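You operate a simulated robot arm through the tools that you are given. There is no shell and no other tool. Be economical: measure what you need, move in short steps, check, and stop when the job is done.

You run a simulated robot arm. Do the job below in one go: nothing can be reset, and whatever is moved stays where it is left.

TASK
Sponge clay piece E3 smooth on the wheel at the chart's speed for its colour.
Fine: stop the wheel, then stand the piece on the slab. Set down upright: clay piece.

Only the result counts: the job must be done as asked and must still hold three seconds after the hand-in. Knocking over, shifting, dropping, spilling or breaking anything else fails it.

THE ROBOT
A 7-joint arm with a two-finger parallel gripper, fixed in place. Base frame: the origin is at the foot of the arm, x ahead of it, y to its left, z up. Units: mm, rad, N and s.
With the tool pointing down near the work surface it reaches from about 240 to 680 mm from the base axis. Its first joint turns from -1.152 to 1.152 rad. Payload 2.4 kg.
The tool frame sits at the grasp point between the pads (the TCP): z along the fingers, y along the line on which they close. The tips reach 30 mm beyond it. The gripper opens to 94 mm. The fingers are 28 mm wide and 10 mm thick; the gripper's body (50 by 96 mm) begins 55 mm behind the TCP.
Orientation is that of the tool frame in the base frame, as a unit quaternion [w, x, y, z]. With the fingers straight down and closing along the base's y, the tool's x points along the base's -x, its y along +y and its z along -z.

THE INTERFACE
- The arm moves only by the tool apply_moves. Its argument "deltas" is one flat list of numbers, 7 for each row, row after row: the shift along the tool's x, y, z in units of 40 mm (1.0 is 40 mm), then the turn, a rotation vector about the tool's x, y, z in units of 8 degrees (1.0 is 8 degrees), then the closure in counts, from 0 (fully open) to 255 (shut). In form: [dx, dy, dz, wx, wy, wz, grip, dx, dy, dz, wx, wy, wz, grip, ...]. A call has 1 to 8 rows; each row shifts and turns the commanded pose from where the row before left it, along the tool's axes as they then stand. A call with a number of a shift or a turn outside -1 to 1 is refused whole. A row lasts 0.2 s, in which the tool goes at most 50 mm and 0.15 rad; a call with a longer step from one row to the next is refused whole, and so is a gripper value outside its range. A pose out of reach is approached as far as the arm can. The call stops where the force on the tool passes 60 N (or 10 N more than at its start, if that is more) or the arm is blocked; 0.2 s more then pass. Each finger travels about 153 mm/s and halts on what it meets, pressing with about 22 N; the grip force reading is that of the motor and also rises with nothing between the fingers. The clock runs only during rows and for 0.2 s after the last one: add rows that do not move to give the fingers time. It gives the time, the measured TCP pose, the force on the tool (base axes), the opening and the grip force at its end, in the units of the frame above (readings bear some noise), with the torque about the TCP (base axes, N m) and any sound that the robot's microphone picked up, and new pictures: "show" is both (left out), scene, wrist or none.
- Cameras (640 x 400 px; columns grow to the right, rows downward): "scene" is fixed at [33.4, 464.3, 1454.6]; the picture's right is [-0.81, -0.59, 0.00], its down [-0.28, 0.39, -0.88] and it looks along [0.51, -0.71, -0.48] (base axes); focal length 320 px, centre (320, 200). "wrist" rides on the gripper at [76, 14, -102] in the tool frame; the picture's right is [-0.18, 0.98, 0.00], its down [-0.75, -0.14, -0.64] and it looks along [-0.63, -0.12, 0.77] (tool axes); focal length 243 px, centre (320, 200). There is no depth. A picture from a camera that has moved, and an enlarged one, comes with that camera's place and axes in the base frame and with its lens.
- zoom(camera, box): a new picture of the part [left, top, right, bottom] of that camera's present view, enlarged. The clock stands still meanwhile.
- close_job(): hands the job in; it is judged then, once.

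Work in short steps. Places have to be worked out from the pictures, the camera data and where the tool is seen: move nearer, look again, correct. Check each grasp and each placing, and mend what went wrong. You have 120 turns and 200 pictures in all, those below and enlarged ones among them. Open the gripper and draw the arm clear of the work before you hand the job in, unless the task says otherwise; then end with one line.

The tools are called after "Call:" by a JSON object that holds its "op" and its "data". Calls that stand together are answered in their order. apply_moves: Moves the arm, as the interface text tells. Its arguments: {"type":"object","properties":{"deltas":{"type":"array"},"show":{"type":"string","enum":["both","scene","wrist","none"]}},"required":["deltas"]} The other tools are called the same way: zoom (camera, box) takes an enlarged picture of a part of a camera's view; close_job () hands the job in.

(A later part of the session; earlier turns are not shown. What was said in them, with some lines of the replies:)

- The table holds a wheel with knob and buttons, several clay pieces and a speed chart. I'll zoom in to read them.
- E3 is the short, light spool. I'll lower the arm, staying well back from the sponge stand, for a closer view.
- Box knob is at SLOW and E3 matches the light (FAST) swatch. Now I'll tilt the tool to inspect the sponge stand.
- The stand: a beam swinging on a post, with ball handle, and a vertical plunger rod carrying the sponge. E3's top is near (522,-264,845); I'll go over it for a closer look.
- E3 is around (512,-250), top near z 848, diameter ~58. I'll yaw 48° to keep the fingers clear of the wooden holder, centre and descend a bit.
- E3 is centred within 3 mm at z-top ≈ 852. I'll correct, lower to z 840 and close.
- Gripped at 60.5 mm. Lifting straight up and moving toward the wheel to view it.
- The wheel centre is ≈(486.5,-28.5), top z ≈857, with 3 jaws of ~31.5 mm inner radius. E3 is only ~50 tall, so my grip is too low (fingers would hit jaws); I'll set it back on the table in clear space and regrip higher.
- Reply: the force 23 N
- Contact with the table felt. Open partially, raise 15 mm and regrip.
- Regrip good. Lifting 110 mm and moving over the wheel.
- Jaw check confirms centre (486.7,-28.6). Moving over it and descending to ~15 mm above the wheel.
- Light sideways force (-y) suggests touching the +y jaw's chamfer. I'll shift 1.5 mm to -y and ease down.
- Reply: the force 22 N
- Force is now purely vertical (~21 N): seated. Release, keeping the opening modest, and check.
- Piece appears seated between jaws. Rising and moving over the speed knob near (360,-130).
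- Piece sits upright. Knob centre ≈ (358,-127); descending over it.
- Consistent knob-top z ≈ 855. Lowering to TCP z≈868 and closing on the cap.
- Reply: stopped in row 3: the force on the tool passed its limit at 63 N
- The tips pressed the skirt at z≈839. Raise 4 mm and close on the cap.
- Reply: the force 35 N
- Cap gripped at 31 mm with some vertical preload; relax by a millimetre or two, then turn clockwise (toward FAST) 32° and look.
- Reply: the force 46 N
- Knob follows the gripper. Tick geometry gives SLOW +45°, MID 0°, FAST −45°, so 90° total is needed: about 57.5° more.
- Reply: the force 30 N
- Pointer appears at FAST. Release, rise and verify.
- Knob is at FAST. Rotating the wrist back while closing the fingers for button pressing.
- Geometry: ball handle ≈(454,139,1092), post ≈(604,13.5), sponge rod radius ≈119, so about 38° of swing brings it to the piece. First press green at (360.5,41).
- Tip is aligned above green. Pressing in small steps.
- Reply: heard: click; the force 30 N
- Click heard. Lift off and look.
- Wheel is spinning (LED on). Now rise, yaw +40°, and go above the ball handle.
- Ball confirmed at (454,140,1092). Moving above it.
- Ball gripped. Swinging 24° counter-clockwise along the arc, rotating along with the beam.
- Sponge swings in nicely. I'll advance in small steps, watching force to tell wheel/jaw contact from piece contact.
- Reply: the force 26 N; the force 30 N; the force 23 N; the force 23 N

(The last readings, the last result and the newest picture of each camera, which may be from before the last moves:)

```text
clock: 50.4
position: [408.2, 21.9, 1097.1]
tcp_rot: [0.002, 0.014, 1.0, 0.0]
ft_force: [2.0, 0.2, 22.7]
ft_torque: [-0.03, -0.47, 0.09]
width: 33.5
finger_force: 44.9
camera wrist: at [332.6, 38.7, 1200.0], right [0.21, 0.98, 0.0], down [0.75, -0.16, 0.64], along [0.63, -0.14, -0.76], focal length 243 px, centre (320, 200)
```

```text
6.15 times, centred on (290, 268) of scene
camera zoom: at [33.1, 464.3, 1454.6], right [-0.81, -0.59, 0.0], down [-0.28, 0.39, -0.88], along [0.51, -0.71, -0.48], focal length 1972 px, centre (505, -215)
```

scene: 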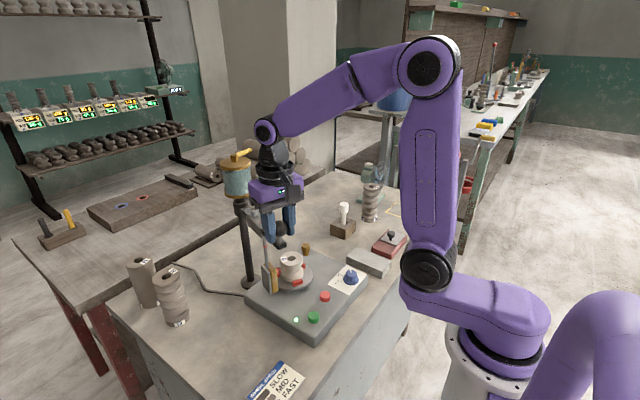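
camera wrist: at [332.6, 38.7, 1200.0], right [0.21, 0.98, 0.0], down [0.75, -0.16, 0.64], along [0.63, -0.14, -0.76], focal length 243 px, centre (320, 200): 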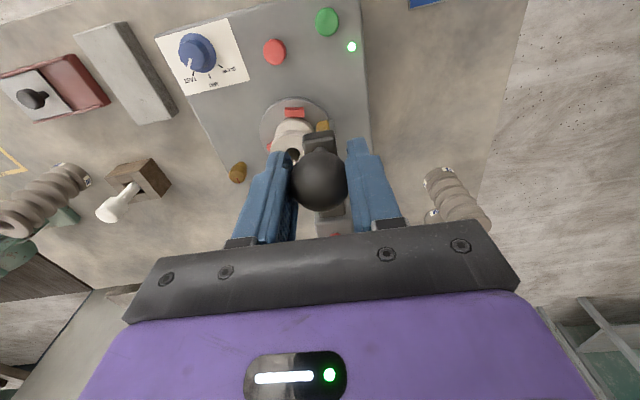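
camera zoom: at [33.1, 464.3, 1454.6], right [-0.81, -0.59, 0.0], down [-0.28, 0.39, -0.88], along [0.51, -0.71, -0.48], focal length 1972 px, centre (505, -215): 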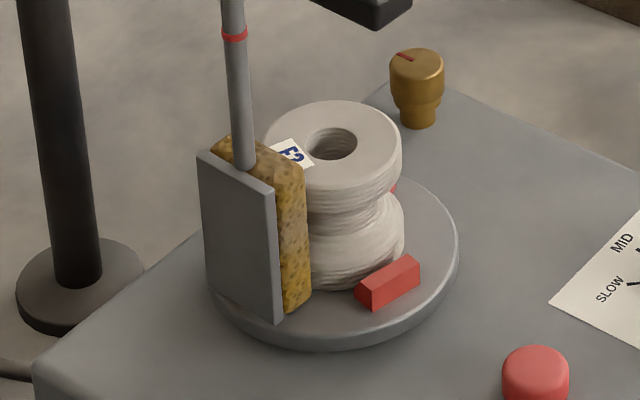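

Call:
{"op": "apply_moves", "data": {"deltas": [0.0, -0.07, -0.02, 0, 0, -0.1, 255, 0, 0, 0, 0, 0, 0, 255], "show": "none"}}

Call:
{"op": "apply_moves", "data": {"deltas": [0.0, -0.07, -0.01, 0, 0, -0.1, 255, 0, 0, 0, 0, 0, 0, 255], "show": "none"}}

Call:
{"op": "zoom", "data": {"camera": "scene", "box": [255, 235, 325, 300]}}

```text
clock: 51.0
position: [408.8, 18.5, 1099.0]
tcp_rot: [0.001, 0.008, 1.0, 0.0]
ft_force: [9.2, 1.0, 6.4]
ft_torque: [0.0, -1.11, 0.18]
width: 33.5
finger_force: 44.9
```

```text
clock: 51.6
position: [408.4, 18.1, 1098.6]
tcp_rot: [0.0, 0.0, 1.0, 0.001]
ft_force: [14.3, 0.4, -9.1]
ft_torque: [-0.04, -0.56, 0.08]
width: 33.4
finger_force: 44.7
```

```text
6.15 times, centred on (290, 268) of scene
camera zoom: at [33.9, 464.3, 1454.6], right [-0.81, -0.59, 0.0], down [-0.28, 0.39, -0.88], along [0.51, -0.71, -0.48], focal length 1972 px, centre (505, -215)
```

zoom: 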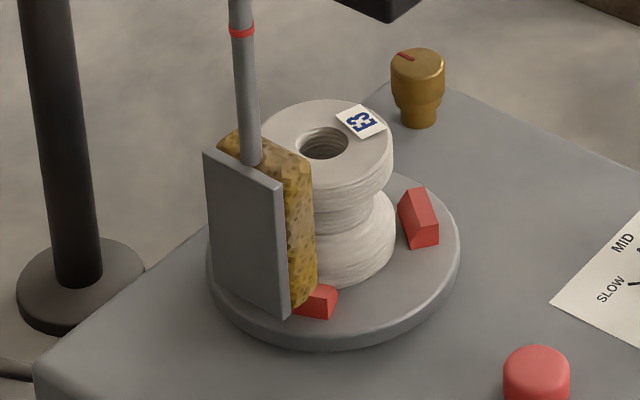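

Call:
{"op": "apply_moves", "data": {"deltas": [-0.03, -0.07, 0.01, 0, 0, -0.1, 255, 0, 0, 0, 0, 0, 0, 255], "show": "none"}}

Call:
{"op": "apply_moves", "data": {"deltas": [-0.01, -0.07, 0, 0, 0, -0.1, 255, 0, 0, 0, 0, 0, 0, 255], "show": "none"}}

Call:
{"op": "zoom", "data": {"camera": "scene", "box": [255, 235, 325, 300]}}

```text
clock: 52.2
position: [408.9, 14.1, 1097.5]
tcp_rot: [-0.002, -0.006, 1.0, 0.001]
ft_force: [1.4, 0.2, -6.6]
ft_torque: [0.07, -0.9, 0.02]
width: 33.4
finger_force: 45.6
```

```text
clock: 52.8
position: [408.5, 13.5, 1098.3]
tcp_rot: [-0.002, -0.014, 1.0, 0.002]
ft_force: [-6.1, 16.7, -4.6]
ft_torque: [0.32, 0.41, -0.34]
width: 33.5
finger_force: 44.6
```

```text
6.15 times, centred on (290, 268) of scene
camera zoom: at [33.2, 464.9, 1454.4], right [-0.81, -0.59, 0.0], down [-0.28, 0.39, -0.88], along [0.51, -0.71, -0.48], focal length 1972 px, centre (505, -215)
```

zoom: 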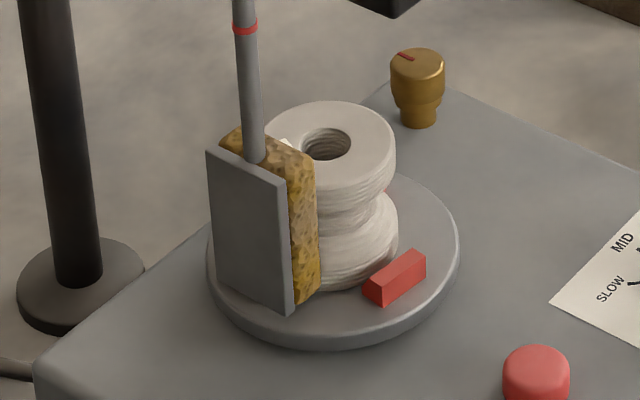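

Contact felt (16.7 N). Hold there with the wheel turning and watch.

Call:
{"op": "apply_moves", "data": {"deltas": [0.01, 0.01, 0, 0, 0, 0, 255, 0, 0, 0, 0, 0, 0, 255, 0, 0, 0, 0, 0, 0, 255, 0, 0, 0, 0, 0, 0, 255, 0, 0, 0, 0, 0, 0, 255, 0, 0, 0, 0, 0, 0, 255, 0, 0, 0, 0, 0, 0, 255, 0, 0, 0, 0, 0, 0, 255], "show": "none"}}

Call:
{"op": "zoom", "data": {"camera": "scene", "box": [255, 235, 325, 300]}}

```text
clock: 54.6
position: [408.9, 12.7, 1098.2]
tcp_rot: [-0.001, -0.012, 1.0, 0.003]
ft_force: [-12.5, 24.6, -12.0]
ft_torque: [0.06, 0.28, 0.32]
width: 33.2
finger_force: 45.4
```

```text
6.15 times, centred on (290, 268) of scene
camera zoom: at [33.1, 465.1, 1454.3], right [-0.81, -0.59, 0.0], down [-0.28, 0.39, -0.88], along [0.51, -0.71, -0.48], focal length 1972 px, centre (505, -215)
```

zoom: 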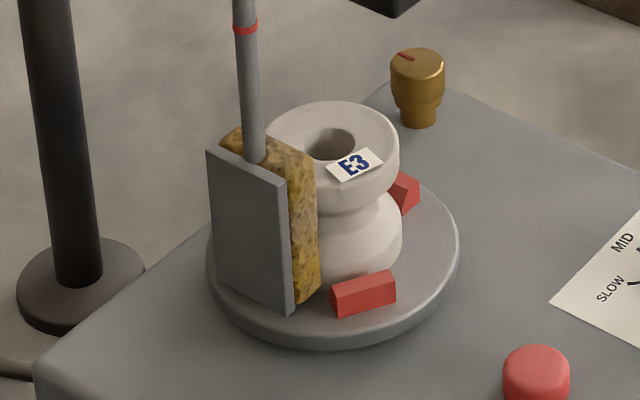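

The ridges are gone — smooth. Swinging the sponge back to its parking place.

Call:
{"op": "apply_moves", "data": {"deltas": [-0.006, 0.171, 0, 0, 0, 0.25, 255, -0.012, 0.342, 0, 0, 0, 0.5, 255, -0.012, 0.342, 0, 0, 0, 0.5, 255, -0.012, 0.342, 0, 0, 0, 0.5, 255, -0.012, 0.342, 0, 0, 0, 0.5, 255], "show": "none"}}

Call:
{"op": "zoom", "data": {"camera": "scene", "box": [255, 235, 325, 300]}}

```text
clock: 55.8
position: [417.6, 73.0, 1098.8]
tcp_rot: [0.001, 0.145, 0.989, 0.0]
ft_force: [-2.8, -2.4, -12.8]
ft_torque: [-0.14, -0.24, -0.42]
width: 33.2
finger_force: 45.3
```

```text
6.15 times, centred on (290, 268) of scene
camera zoom: at [33.4, 464.3, 1454.6], right [-0.81, -0.59, 0.0], down [-0.28, 0.39, -0.88], along [0.51, -0.71, -0.48], focal length 1972 px, centre (505, -215)
```

zoom: 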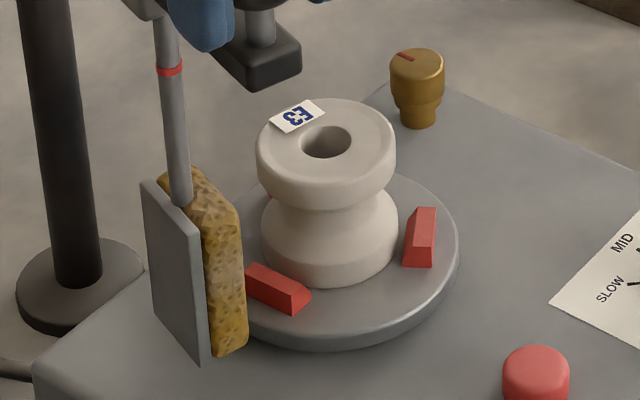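

Fully smooth and upright. Continue to the park position (another 22.5°).

Call:
{"op": "apply_moves", "data": {"deltas": [-0.012, 0.342, 0, 0, 0, 0.5, 255, -0.012, 0.342, 0, 0, 0, 0.5, 255, -0.012, 0.342, 0, 0, 0, 0.5, 255, -0.012, 0.342, 0, 0, 0, 0.5, 255, -0.012, 0.342, 0, 0, 0, 0.5, 255, -0.006, 0.17, 0, 0, 0, 0.25, 255, 0, 0, 0, 0, 0, 0, 255], "show": "scene"}}

```text
clock: 57.4
position: [452.7, 138.1, 1099.3]
tcp_rot: [0.001, 0.331, 0.944, 0.001]
ft_force: [12.1, -7.3, -8.7]
ft_torque: [-0.32, -0.28, 0.33]
width: 33.3
finger_force: 45.4
```

scene: 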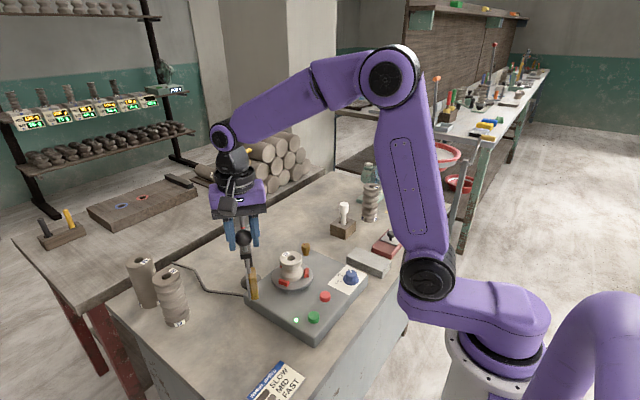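

Parked. Release the ball, rise and retreat the way I came.

Call:
{"op": "apply_moves", "data": {"deltas": [0, 0, 0, 0, 0, 0, 100, 0, 0, 0, 0, 0, 0, 80, 0, 0, -0.85, 0, 0, 0, 80, 0, 0, -0.85, 0, 0, 0, 80, 0.066, -0.843, 0, 0, 0, 0, 80, 0.066, -0.843, 0, 0, 0, 0, 80, 0.066, -0.843, 0, 0, 0, 0, 80, 0.066, -0.843, 0, 0, 0, 0, 80], "show": "none"}}

Call:
{"op": "apply_moves", "data": {"deltas": [0, 0, 0.9, 0, 0, -1, 255, 0, 0, 0.9, 0, 0, -1, 255, 0, 0, 0.9, 0, 0, -1, 255, 0, 0, 0.9, 0, 0, -1, 255, 0, 0, 0.9, 0, 0, -0.9, 255, -0.2, -0.9, 0, 0, 0, 0, 255, -0.15, -0.9, 0, 0, 0, 0, 255, 0, 0, 0, 0, 0, 0, 255], "show": "both"}}

```text
clock: 59.2
position: [360.6, 38.9, 1166.4]
tcp_rot: [0.0, 0.33, 0.944, 0.0]
ft_force: [0.4, -0.5, 0.2]
ft_torque: [-0.02, 0.01, -0.01]
width: 64.5
finger_force: 0.0
```

```text
clock: 61.0
position: [375.3, -32.3, 987.3]
tcp_rot: [0.001, -0.006, 1.0, 0.0]
ft_force: [-0.7, 0.5, -0.6]
ft_torque: [0.0, 0.02, -0.01]
width: 0.1
finger_force: 22.2
camera wrist: at [298.6, -19.4, 1088.8], right [0.17, 0.99, 0.0], down [0.76, -0.13, 0.64], along [0.63, -0.11, -0.77], focal length 243 px, centre (320, 200)
```

scene: 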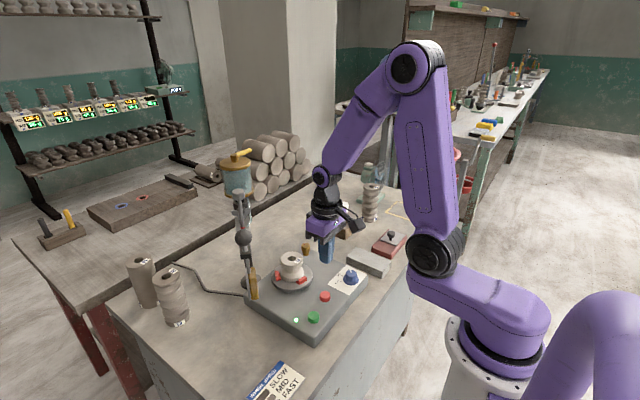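
wrist: 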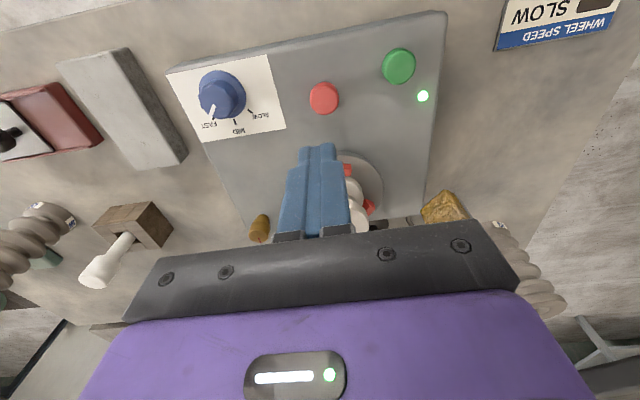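

Red is at ≈(373,-28.5). Descend and press.

Call:
{"op": "apply_moves", "data": {"deltas": [0.06, 0.09, 0.85, 0, 0, 0, 255, 0, 0, 0.85, 0, 0, 0, 255, 0, 0, 0.8, 0, 0, 0, 255, 0, 0, 0.15, 0, 0, 0, 255, 0, 0, 0.1, 0, 0, 0, 255, 0, 0, 0.1, 0, 0, 0, 255, 0, 0, 0, 0, 0, 0, 255], "show": "none"}}

```text
clock: 62.6
position: [372.3, -27.1, 873.0]
tcp_rot: [0.001, -0.006, 1.0, 0.0]
ft_force: [-4.6, 6.0, 31.4]
ft_torque: [0.18, 0.14, -0.11]
width: 0.2
finger_force: 21.8
heard: click
```

Call:
{"op": "apply_moves", "data": {"deltas": [0, 0, -0.9, 0, 0, 0, 255, 0, 0, -1, 0, 0, 0, 255, 0, 0, -1, 0, 0, 0, 255, 0, 0, 0, 0, 0, 0, 255, 0, 0, 0, 0, 0, 0, 255, 0, 0, 0, 0, 0, 0, 255], "show": "both"}}

Call:
{"op": "zoom", "data": {"camera": "scene", "box": [240, 235, 400, 335]}}

```text
clock: 64.0
position: [372.4, -28.2, 988.4]
tcp_rot: [0.001, -0.005, 1.0, 0.001]
ft_force: [-0.5, 0.3, 1.3]
ft_torque: [-0.05, 0.01, 0.0]
width: 0.0
finger_force: 22.2
camera wrist: at [296.2, -15.2, 1089.9], right [0.17, 0.98, 0.0], down [0.76, -0.13, 0.64], along [0.63, -0.11, -0.77], focal length 243 px, centre (320, 200)
```

scene: 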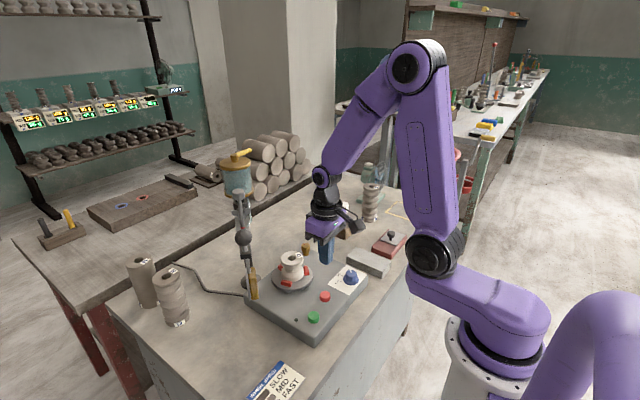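
wrist: 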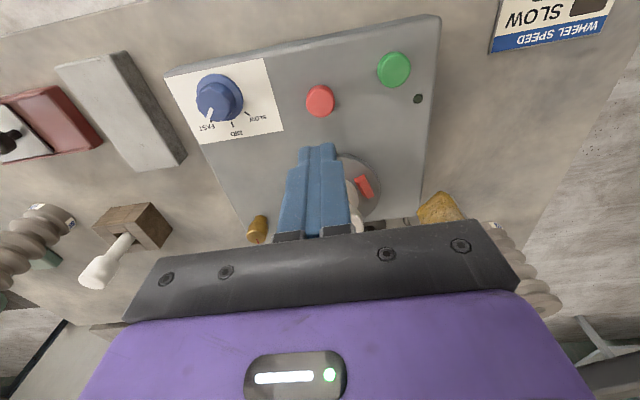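

```text
4.00 times, centred on (320, 285) of scene
camera zoom: at [33.3, 464.3, 1454.6], right [-0.81, -0.59, 0.0], down [-0.28, 0.39, -0.88], along [0.51, -0.71, -0.48], focal length 1282 px, centre (320, -140)
```

zoom: 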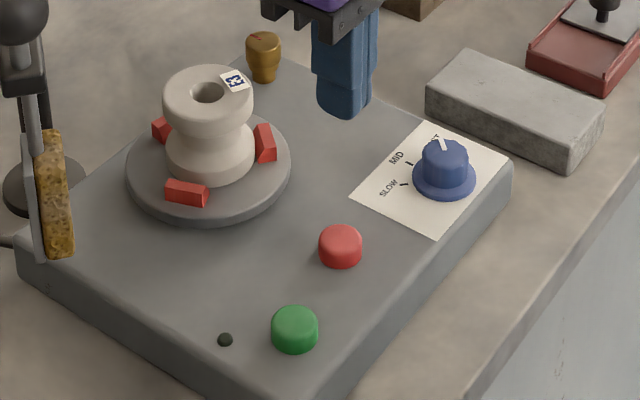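

Wheel off. Zoom on the slab to place it.

Call:
{"op": "zoom", "data": {"camera": "wrist", "box": [40, 30, 220, 190]}}

Call:
{"op": "zoom", "data": {"camera": "scene", "box": [330, 235, 410, 295]}}

```text
2.50 times, centred on (130, 110) of wrist
camera zoom: at [296.2, -15.2, 1089.9], right [0.17, 0.98, 0.0], down [0.76, -0.13, 0.64], along [0.63, -0.11, -0.77], focal length 606 px, centre (795, 425)
```

zoom: 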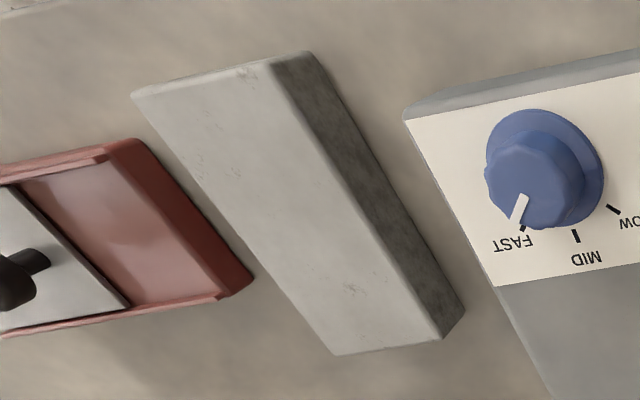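

```text
6.67 times, centred on (370, 265) of scene
camera zoom: at [33.3, 464.3, 1454.6], right [-0.81, -0.59, 0.0], down [-0.28, 0.39, -0.88], along [0.51, -0.71, -0.48], focal length 2136 px, centre (-13, -233)
```

zoom: 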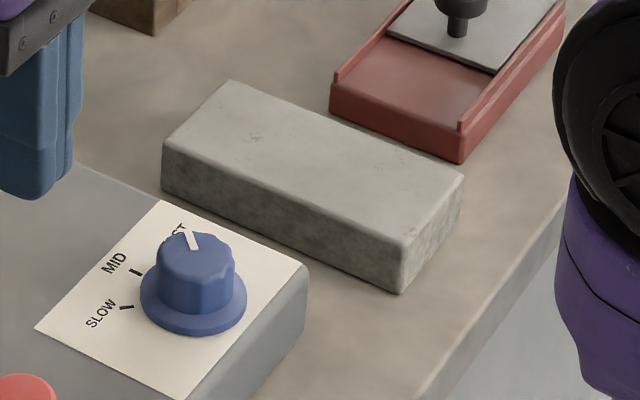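

Slab centre ≈ (366,-250), top z≈828. Now go above the piece with open fingers.

Call:
{"op": "apply_moves", "data": {"deltas": [-0.9, 0, 0, 0, 0, 0, 40, -0.95, 0, 0, 0, 0, 0, 40, -0.95, 0, 0, 0, 0, 0.08, 40, 0, 0, 0, 0, 0, 0, 40], "show": "both"}}

Call:
{"op": "zoom", "data": {"camera": "wrist", "box": [220, 40, 420, 220]}}

```text
clock: 65.0
position: [485.5, -27.6, 988.2]
tcp_rot: [-0.001, 0.0, 1.0, 0.0]
ft_force: [-0.1, -0.7, -0.7]
ft_torque: [0.01, 0.02, 0.0]
width: 79.1
finger_force: 0.1
camera wrist: at [409.7, -13.7, 1090.9], right [0.18, 0.98, 0.0], down [0.75, -0.14, 0.64], along [0.63, -0.12, -0.77], focal length 243 px, centre (320, 200)
```

scene: 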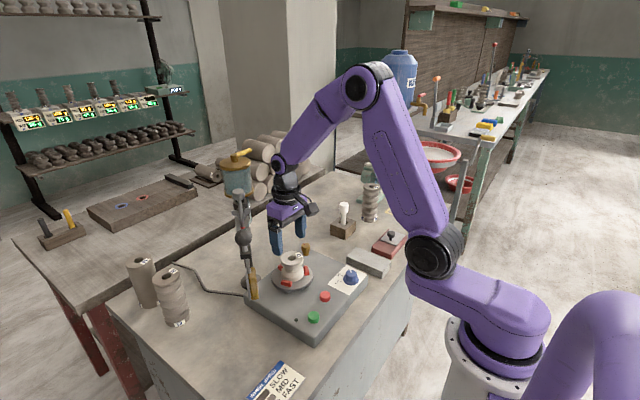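
wrist: 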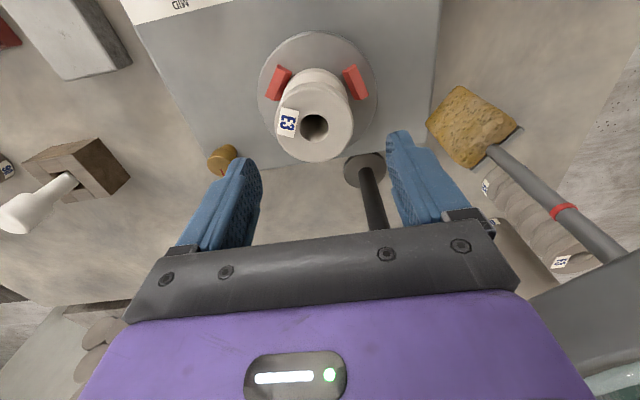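

```text
2.22 times, centred on (320, 130) of wrist
camera zoom: at [409.7, -13.7, 1090.9], right [0.18, 0.98, 0.0], down [0.75, -0.14, 0.64], along [0.63, -0.12, -0.77], focal length 539 px, centre (320, 356)
```

zoom: 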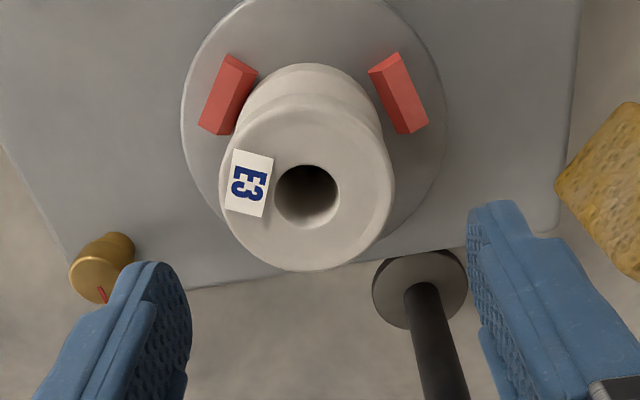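

Piece centre ≈(485,-32). Centre over it and descend to z≈915.

Call:
{"op": "apply_moves", "data": {"deltas": [0, -0.1, 0.9, 0, 0, 0, 40, 0, 0, 0.6, 0, 0, 0, 40, 0, 0, 0.3, 0, 0, 0, 40, 0, 0, 0, 0, 0, 0, 40], "show": "wrist"}}

Call:
{"op": "zoom", "data": {"camera": "scene", "box": [250, 230, 350, 300]}}

```text
clock: 66.0
position: [485.3, -30.7, 918.0]
tcp_rot: [-0.001, 0.0, 1.0, 0.0]
ft_force: [0.1, -0.6, 0.0]
ft_torque: [0.0, -0.01, 0.01]
width: 79.0
finger_force: 0.0
camera wrist: at [408.6, -17.9, 1018.2], right [0.18, 0.98, 0.0], down [0.75, -0.14, 0.64], along [0.63, -0.12, -0.77], focal length 243 px, centre (320, 200)
```

wrist: 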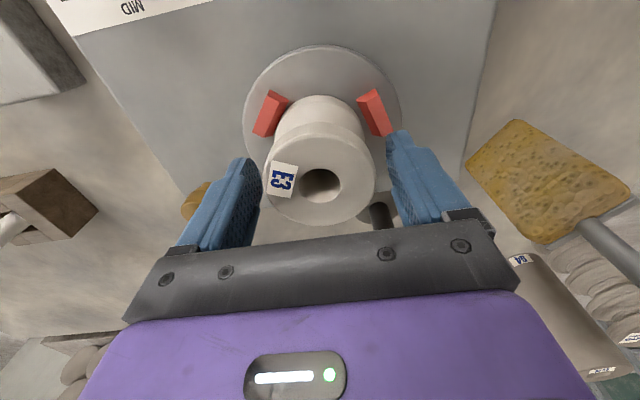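

```text
5.71 times, centred on (300, 265) of scene
camera zoom: at [33.4, 464.3, 1454.6], right [-0.81, -0.59, 0.0], down [-0.28, 0.39, -0.88], along [0.51, -0.71, -0.48], focal length 1831 px, centre (434, -171)
```

zoom: 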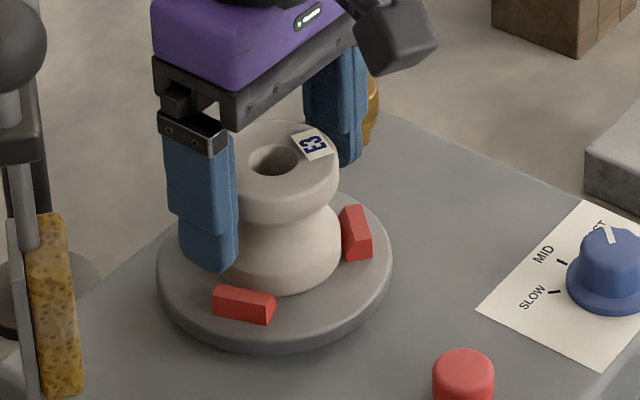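

Centred; lower 2 mm, close and lift 60 mm.

Call:
{"op": "apply_moves", "data": {"deltas": [0, -0.01, 0.05, 0, 0, 0, 40, 0, 0, 0, 0, 0, 0, 120, 0, 0, 0, 0, 0, 0, 255, 0, 0, 0, 0, 0, 0, 255, 0, 0, 0, 0, 0, 0, 255], "show": "none"}}

Call:
{"op": "apply_moves", "data": {"deltas": [0, 0, -0.3, 0, 0, 0, 255, 0, 0, -0.6, 0, 0, 0, 255, 0, 0, -0.9, 0, 0, 0, 255, 0, 0, 0, 0, 0, 0, 255], "show": "both"}}

```text
clock: 67.2
position: [485.1, -31.0, 914.3]
tcp_rot: [0.001, -0.001, 1.0, 0.0]
ft_force: [0.3, 1.9, -0.1]
ft_torque: [0.06, -0.01, -0.03]
width: 60.5
finger_force: 21.8
```

```text
clock: 68.2
position: [484.4, -32.6, 987.8]
tcp_rot: [0.0, 0.0, 1.0, 0.0]
ft_force: [-0.6, 0.3, -2.1]
ft_torque: [0.01, 0.02, 0.03]
width: 60.2
finger_force: 22.5
camera wrist: at [408.7, -18.5, 1089.0], right [0.18, 0.98, 0.0], down [0.75, -0.14, 0.64], along [0.63, -0.12, -0.77], focal length 243 px, centre (320, 200)
```

scene: 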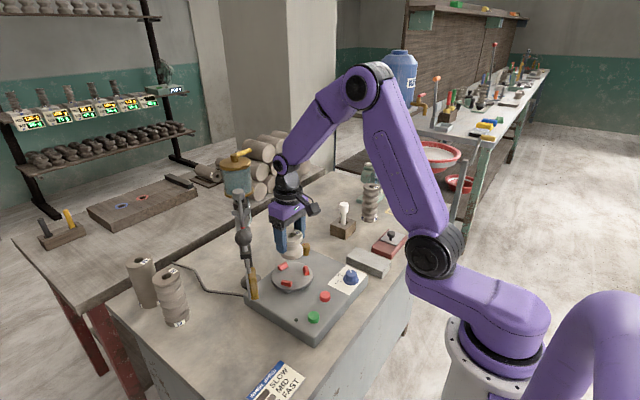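
wrist: 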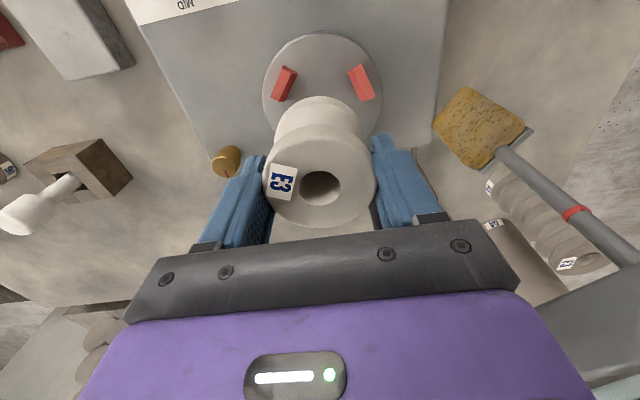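

Held. Moving toward the slab, stopping short for a look.

Call:
{"op": "apply_moves", "data": {"deltas": [0.6, -0.7, 0, 0, 0, 0, 255, 0.6, -0.7, 0, 0, 0, 0, 255, 0.6, -0.7, 0, 0, 0, 0, 255, 0.6, -0.7, 0, 0, 0, 0, 255, 0.6, -0.7, 0, 0, 0, 0, 255, 0, 0, 0, 0, 0, 0, 255], "show": "wrist"}}

Call:
{"op": "zoom", "data": {"camera": "wrist", "box": [100, 0, 300, 180]}}

```text
clock: 69.6
position: [365.5, -172.1, 987.8]
tcp_rot: [0.0, 0.0, 1.0, 0.001]
ft_force: [0.1, 0.4, -2.9]
ft_torque: [0.05, 0.0, -0.01]
width: 60.0
finger_force: 22.3
camera wrist: at [288.6, -158.2, 1089.4], right [0.18, 0.98, 0.0], down [0.75, -0.14, 0.64], along [0.63, -0.12, -0.77], focal length 243 px, centre (320, 200)
```

wrist: 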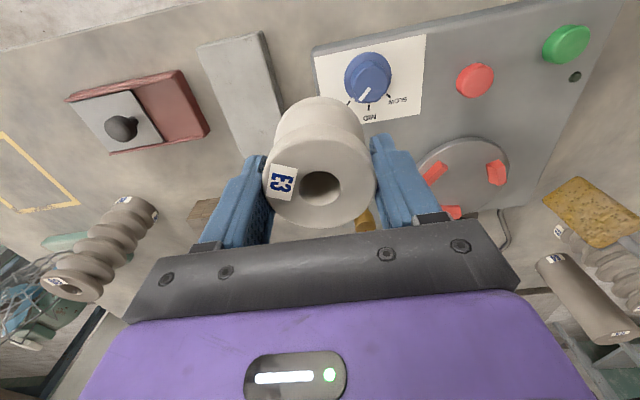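

```text
2.22 times, centred on (200, 90) of wrist
camera zoom: at [288.6, -158.2, 1089.4], right [0.18, 0.98, 0.0], down [0.75, -0.14, 0.64], along [0.63, -0.12, -0.77], focal length 539 px, centre (587, 444)
```

zoom: 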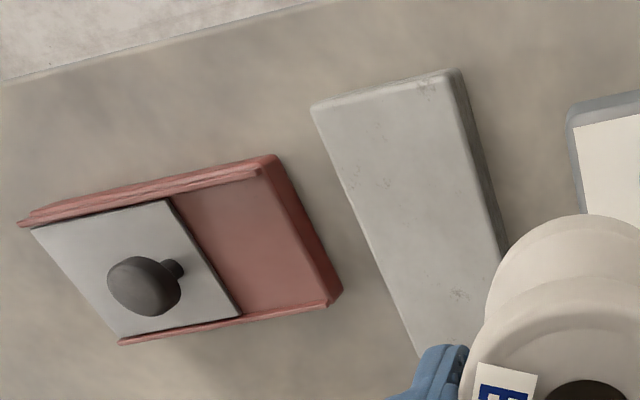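

Slab top spans y −277…−218, x from 303; I'll place at (367,−247.5). Move over and descend to ~10 mm above.

Call:
{"op": "apply_moves", "data": {"deltas": [-0.02, -0.94, 0, 0, 0, 0, 255, -0.02, -0.95, 0, 0, 0, 0, 255, 0, 0, 0.8, 0, 0, 0, 255, 0, 0, 0.8, 0, 0, 0, 255, 0, 0, 0.7, 0, 0, 0, 255, 0, 0, 0, 0, 0, 0, 255], "show": "both"}}

Call:
{"op": "zoom", "data": {"camera": "scene", "box": [320, 220, 420, 290]}}

Call:
{"op": "zoom", "data": {"camera": "wrist", "box": [220, 20, 420, 180]}}

```text
clock: 71.0
position: [366.5, -248.9, 894.9]
tcp_rot: [-0.001, -0.001, 1.0, 0.0]
ft_force: [-0.1, -0.3, -2.9]
ft_torque: [0.01, 0.01, -0.01]
width: 60.1
finger_force: 21.9
camera wrist: at [289.5, -234.5, 996.7], right [0.18, 0.98, 0.0], down [0.75, -0.14, 0.64], along [0.63, -0.12, -0.77], focal length 243 px, centre (320, 200)
```

scene: 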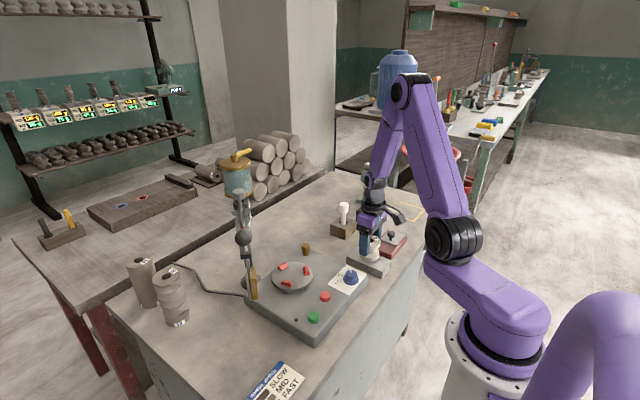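
wrist: 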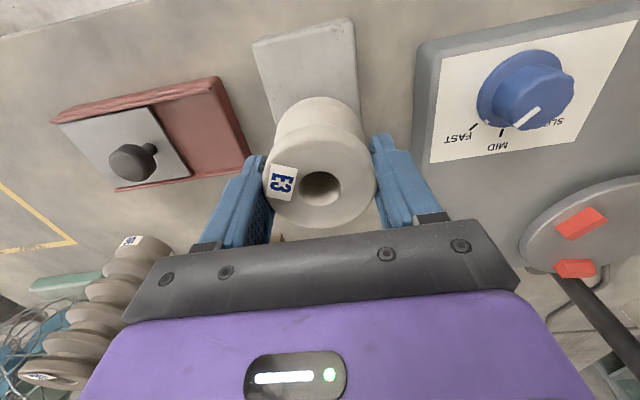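

```text
5.71 times, centred on (370, 255) of scene
camera zoom: at [33.4, 464.3, 1454.6], right [-0.81, -0.59, 0.0], down [-0.28, 0.39, -0.88], along [0.51, -0.71, -0.48], focal length 1831 px, centre (34, -114)
```

zoom: 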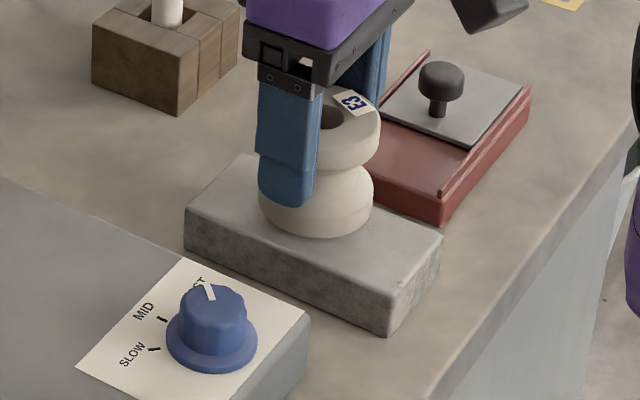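

```text
2.50 times, centred on (320, 100) of wrist
camera zoom: at [289.5, -234.5, 996.7], right [0.18, 0.98, 0.0], down [0.75, -0.14, 0.64], along [0.63, -0.12, -0.77], focal length 606 px, centre (320, 450)
```

zoom: 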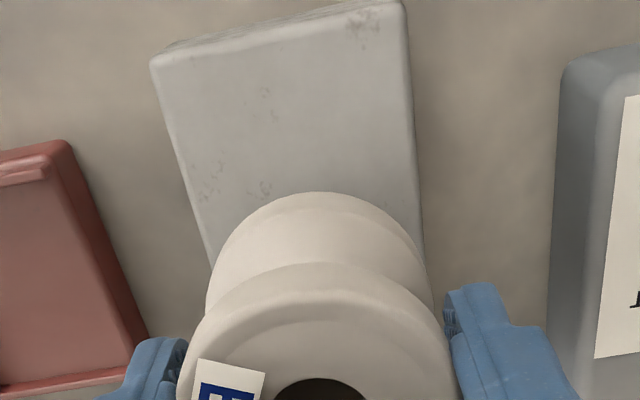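

Well aligned. Ease down with a 1 mm +y correction.

Call:
{"op": "apply_moves", "data": {"deltas": [0, 0.02, 0.15, 0, 0, 0, 255, 0, 0, 0.1, 0, 0, 0, 255, 0, 0, 0.04, 0, 0, 0, 255, 0, 0, 0, 0, 0, 0, 255], "show": "none"}}

```text
clock: 72.0
position: [365.5, -247.6, 883.5]
tcp_rot: [0.0, 0.0, 1.0, 0.0]
ft_force: [-3.4, 1.3, 21.7]
ft_torque: [0.04, 0.11, -0.03]
width: 60.4
finger_force: 22.3
```

Contact at 22 N. Relax slightly and release with a modest opening.

Call:
{"op": "apply_moves", "data": {"deltas": [0, 0, -0.04, 0, 0, 0, 255, 0, 0, 0, 0, 0, 0, 70, 0, 0, 0, 0, 0, 0, 50, 0, 0, 0, 0, 0, 0, 50], "show": "wrist"}}

Call:
{"op": "zoom", "data": {"camera": "scene", "box": [320, 220, 420, 290]}}

```text
clock: 73.0
position: [365.6, -246.5, 884.4]
tcp_rot: [0.0, 0.0, 1.0, 0.0]
ft_force: [-0.5, -0.8, 0.5]
ft_torque: [-0.01, -0.03, 0.01]
width: 75.6
finger_force: 0.0
camera wrist: at [289.4, -232.7, 986.5], right [0.18, 0.98, 0.0], down [0.75, -0.14, 0.64], along [0.63, -0.12, -0.77], focal length 243 px, centre (320, 200)
```

wrist: 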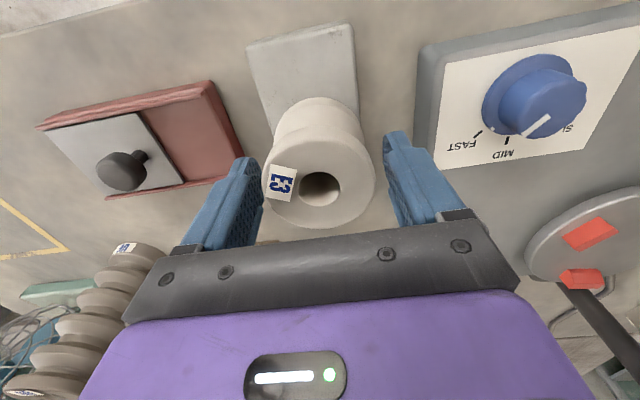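

```text
5.71 times, centred on (370, 255) of scene
camera zoom: at [33.3, 464.3, 1454.6], right [-0.81, -0.59, 0.0], down [-0.28, 0.39, -0.88], along [0.51, -0.71, -0.48], focal length 1831 px, centre (34, -114)
```

zoom: 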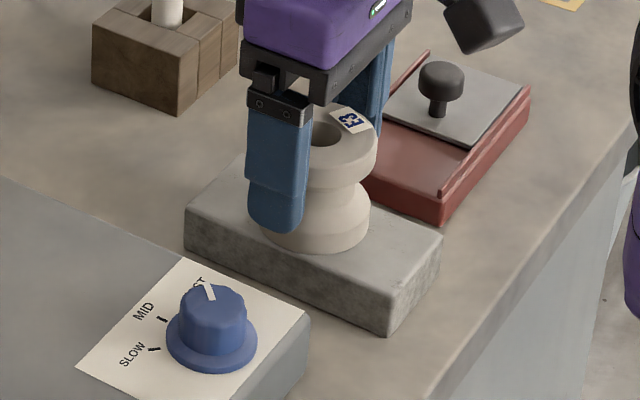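

Released upright. Rise straight up and draw clear.

Call:
{"op": "apply_moves", "data": {"deltas": [0, 0, -0.8, 0, 0, 0, 50, 0, 0, -1, 0, 0, 0, 50, 0, 0, -1, 0, 0, 0, 0, 0, 0, -1, 0, 0, 0, 0, 0, 0.5, -1, 0, 0, 0, 0, 0, 0.9, -0.5, 0, 0, 0, 0, 0, 0, 0, 0, 0, 0, 0], "show": "both"}}

Call:
{"op": "zoom", "data": {"camera": "scene", "box": [320, 220, 420, 290]}}

Call:
{"op": "zoom", "data": {"camera": "scene", "box": [220, 220, 380, 340]}}

```text
clock: 74.6
position: [366.5, -191.5, 1096.7]
tcp_rot: [-0.001, 0.0, 1.0, -0.001]
ft_force: [0.1, -0.6, -0.2]
ft_torque: [-0.01, -0.01, 0.0]
width: 93.9
finger_force: 0.1
camera wrist: at [290.5, -177.3, 1198.1], right [0.18, 0.98, 0.0], down [0.75, -0.14, 0.64], along [0.63, -0.12, -0.77], focal length 243 px, centre (320, 200)
```

scene: 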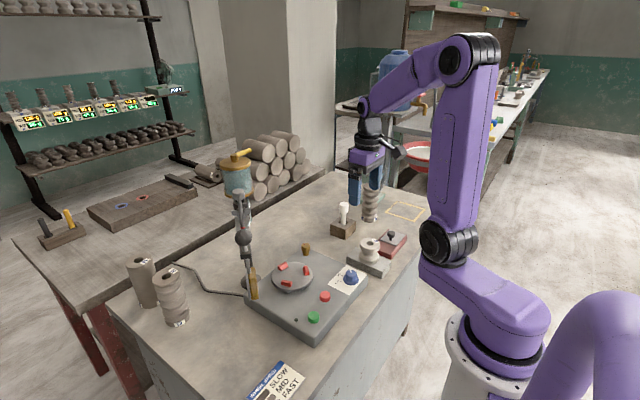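
wrist: 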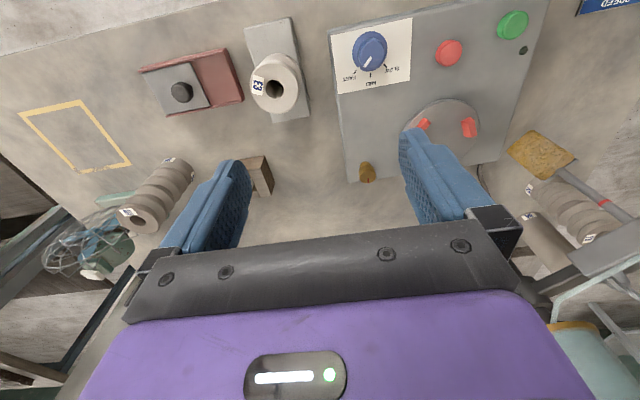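

```text
5.71 times, centred on (370, 255) of scene
camera zoom: at [33.3, 464.3, 1454.6], right [-0.81, -0.59, 0.0], down [-0.28, 0.39, -0.88], along [0.51, -0.71, -0.48], focal length 1831 px, centre (34, -114)
```

zoom: 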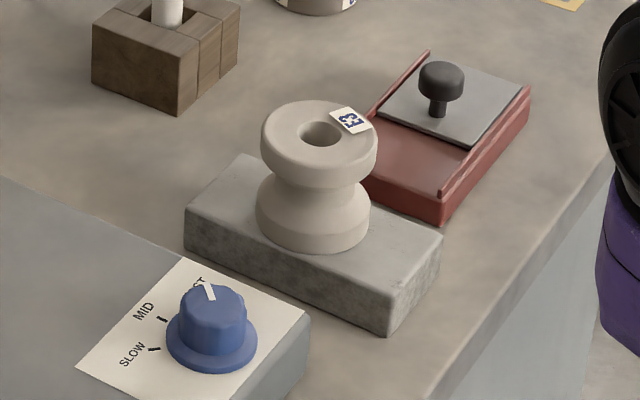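

```text
3.33 times, centred on (300, 280) of scene
camera zoom: at [33.3, 464.3, 1454.6], right [-0.81, -0.59, 0.0], down [-0.28, 0.39, -0.88], along [0.51, -0.71, -0.48], focal length 1068 px, centre (387, -67)
```

zoom: 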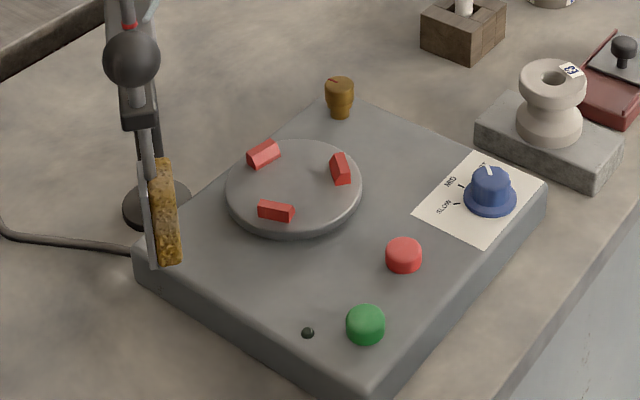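

E3 stands upright and smooth on the slab, the wheel is stopped, the sponge is parked, and the gripper is open and clear. Handing in.

Call:
{"op": "close_job", "data": {}}

```text
The job is handed in.
```

E3 was sponged smooth at FAST, the chart's speed for its light colour; the wheel is stopped and E3 stands upright on the slab.
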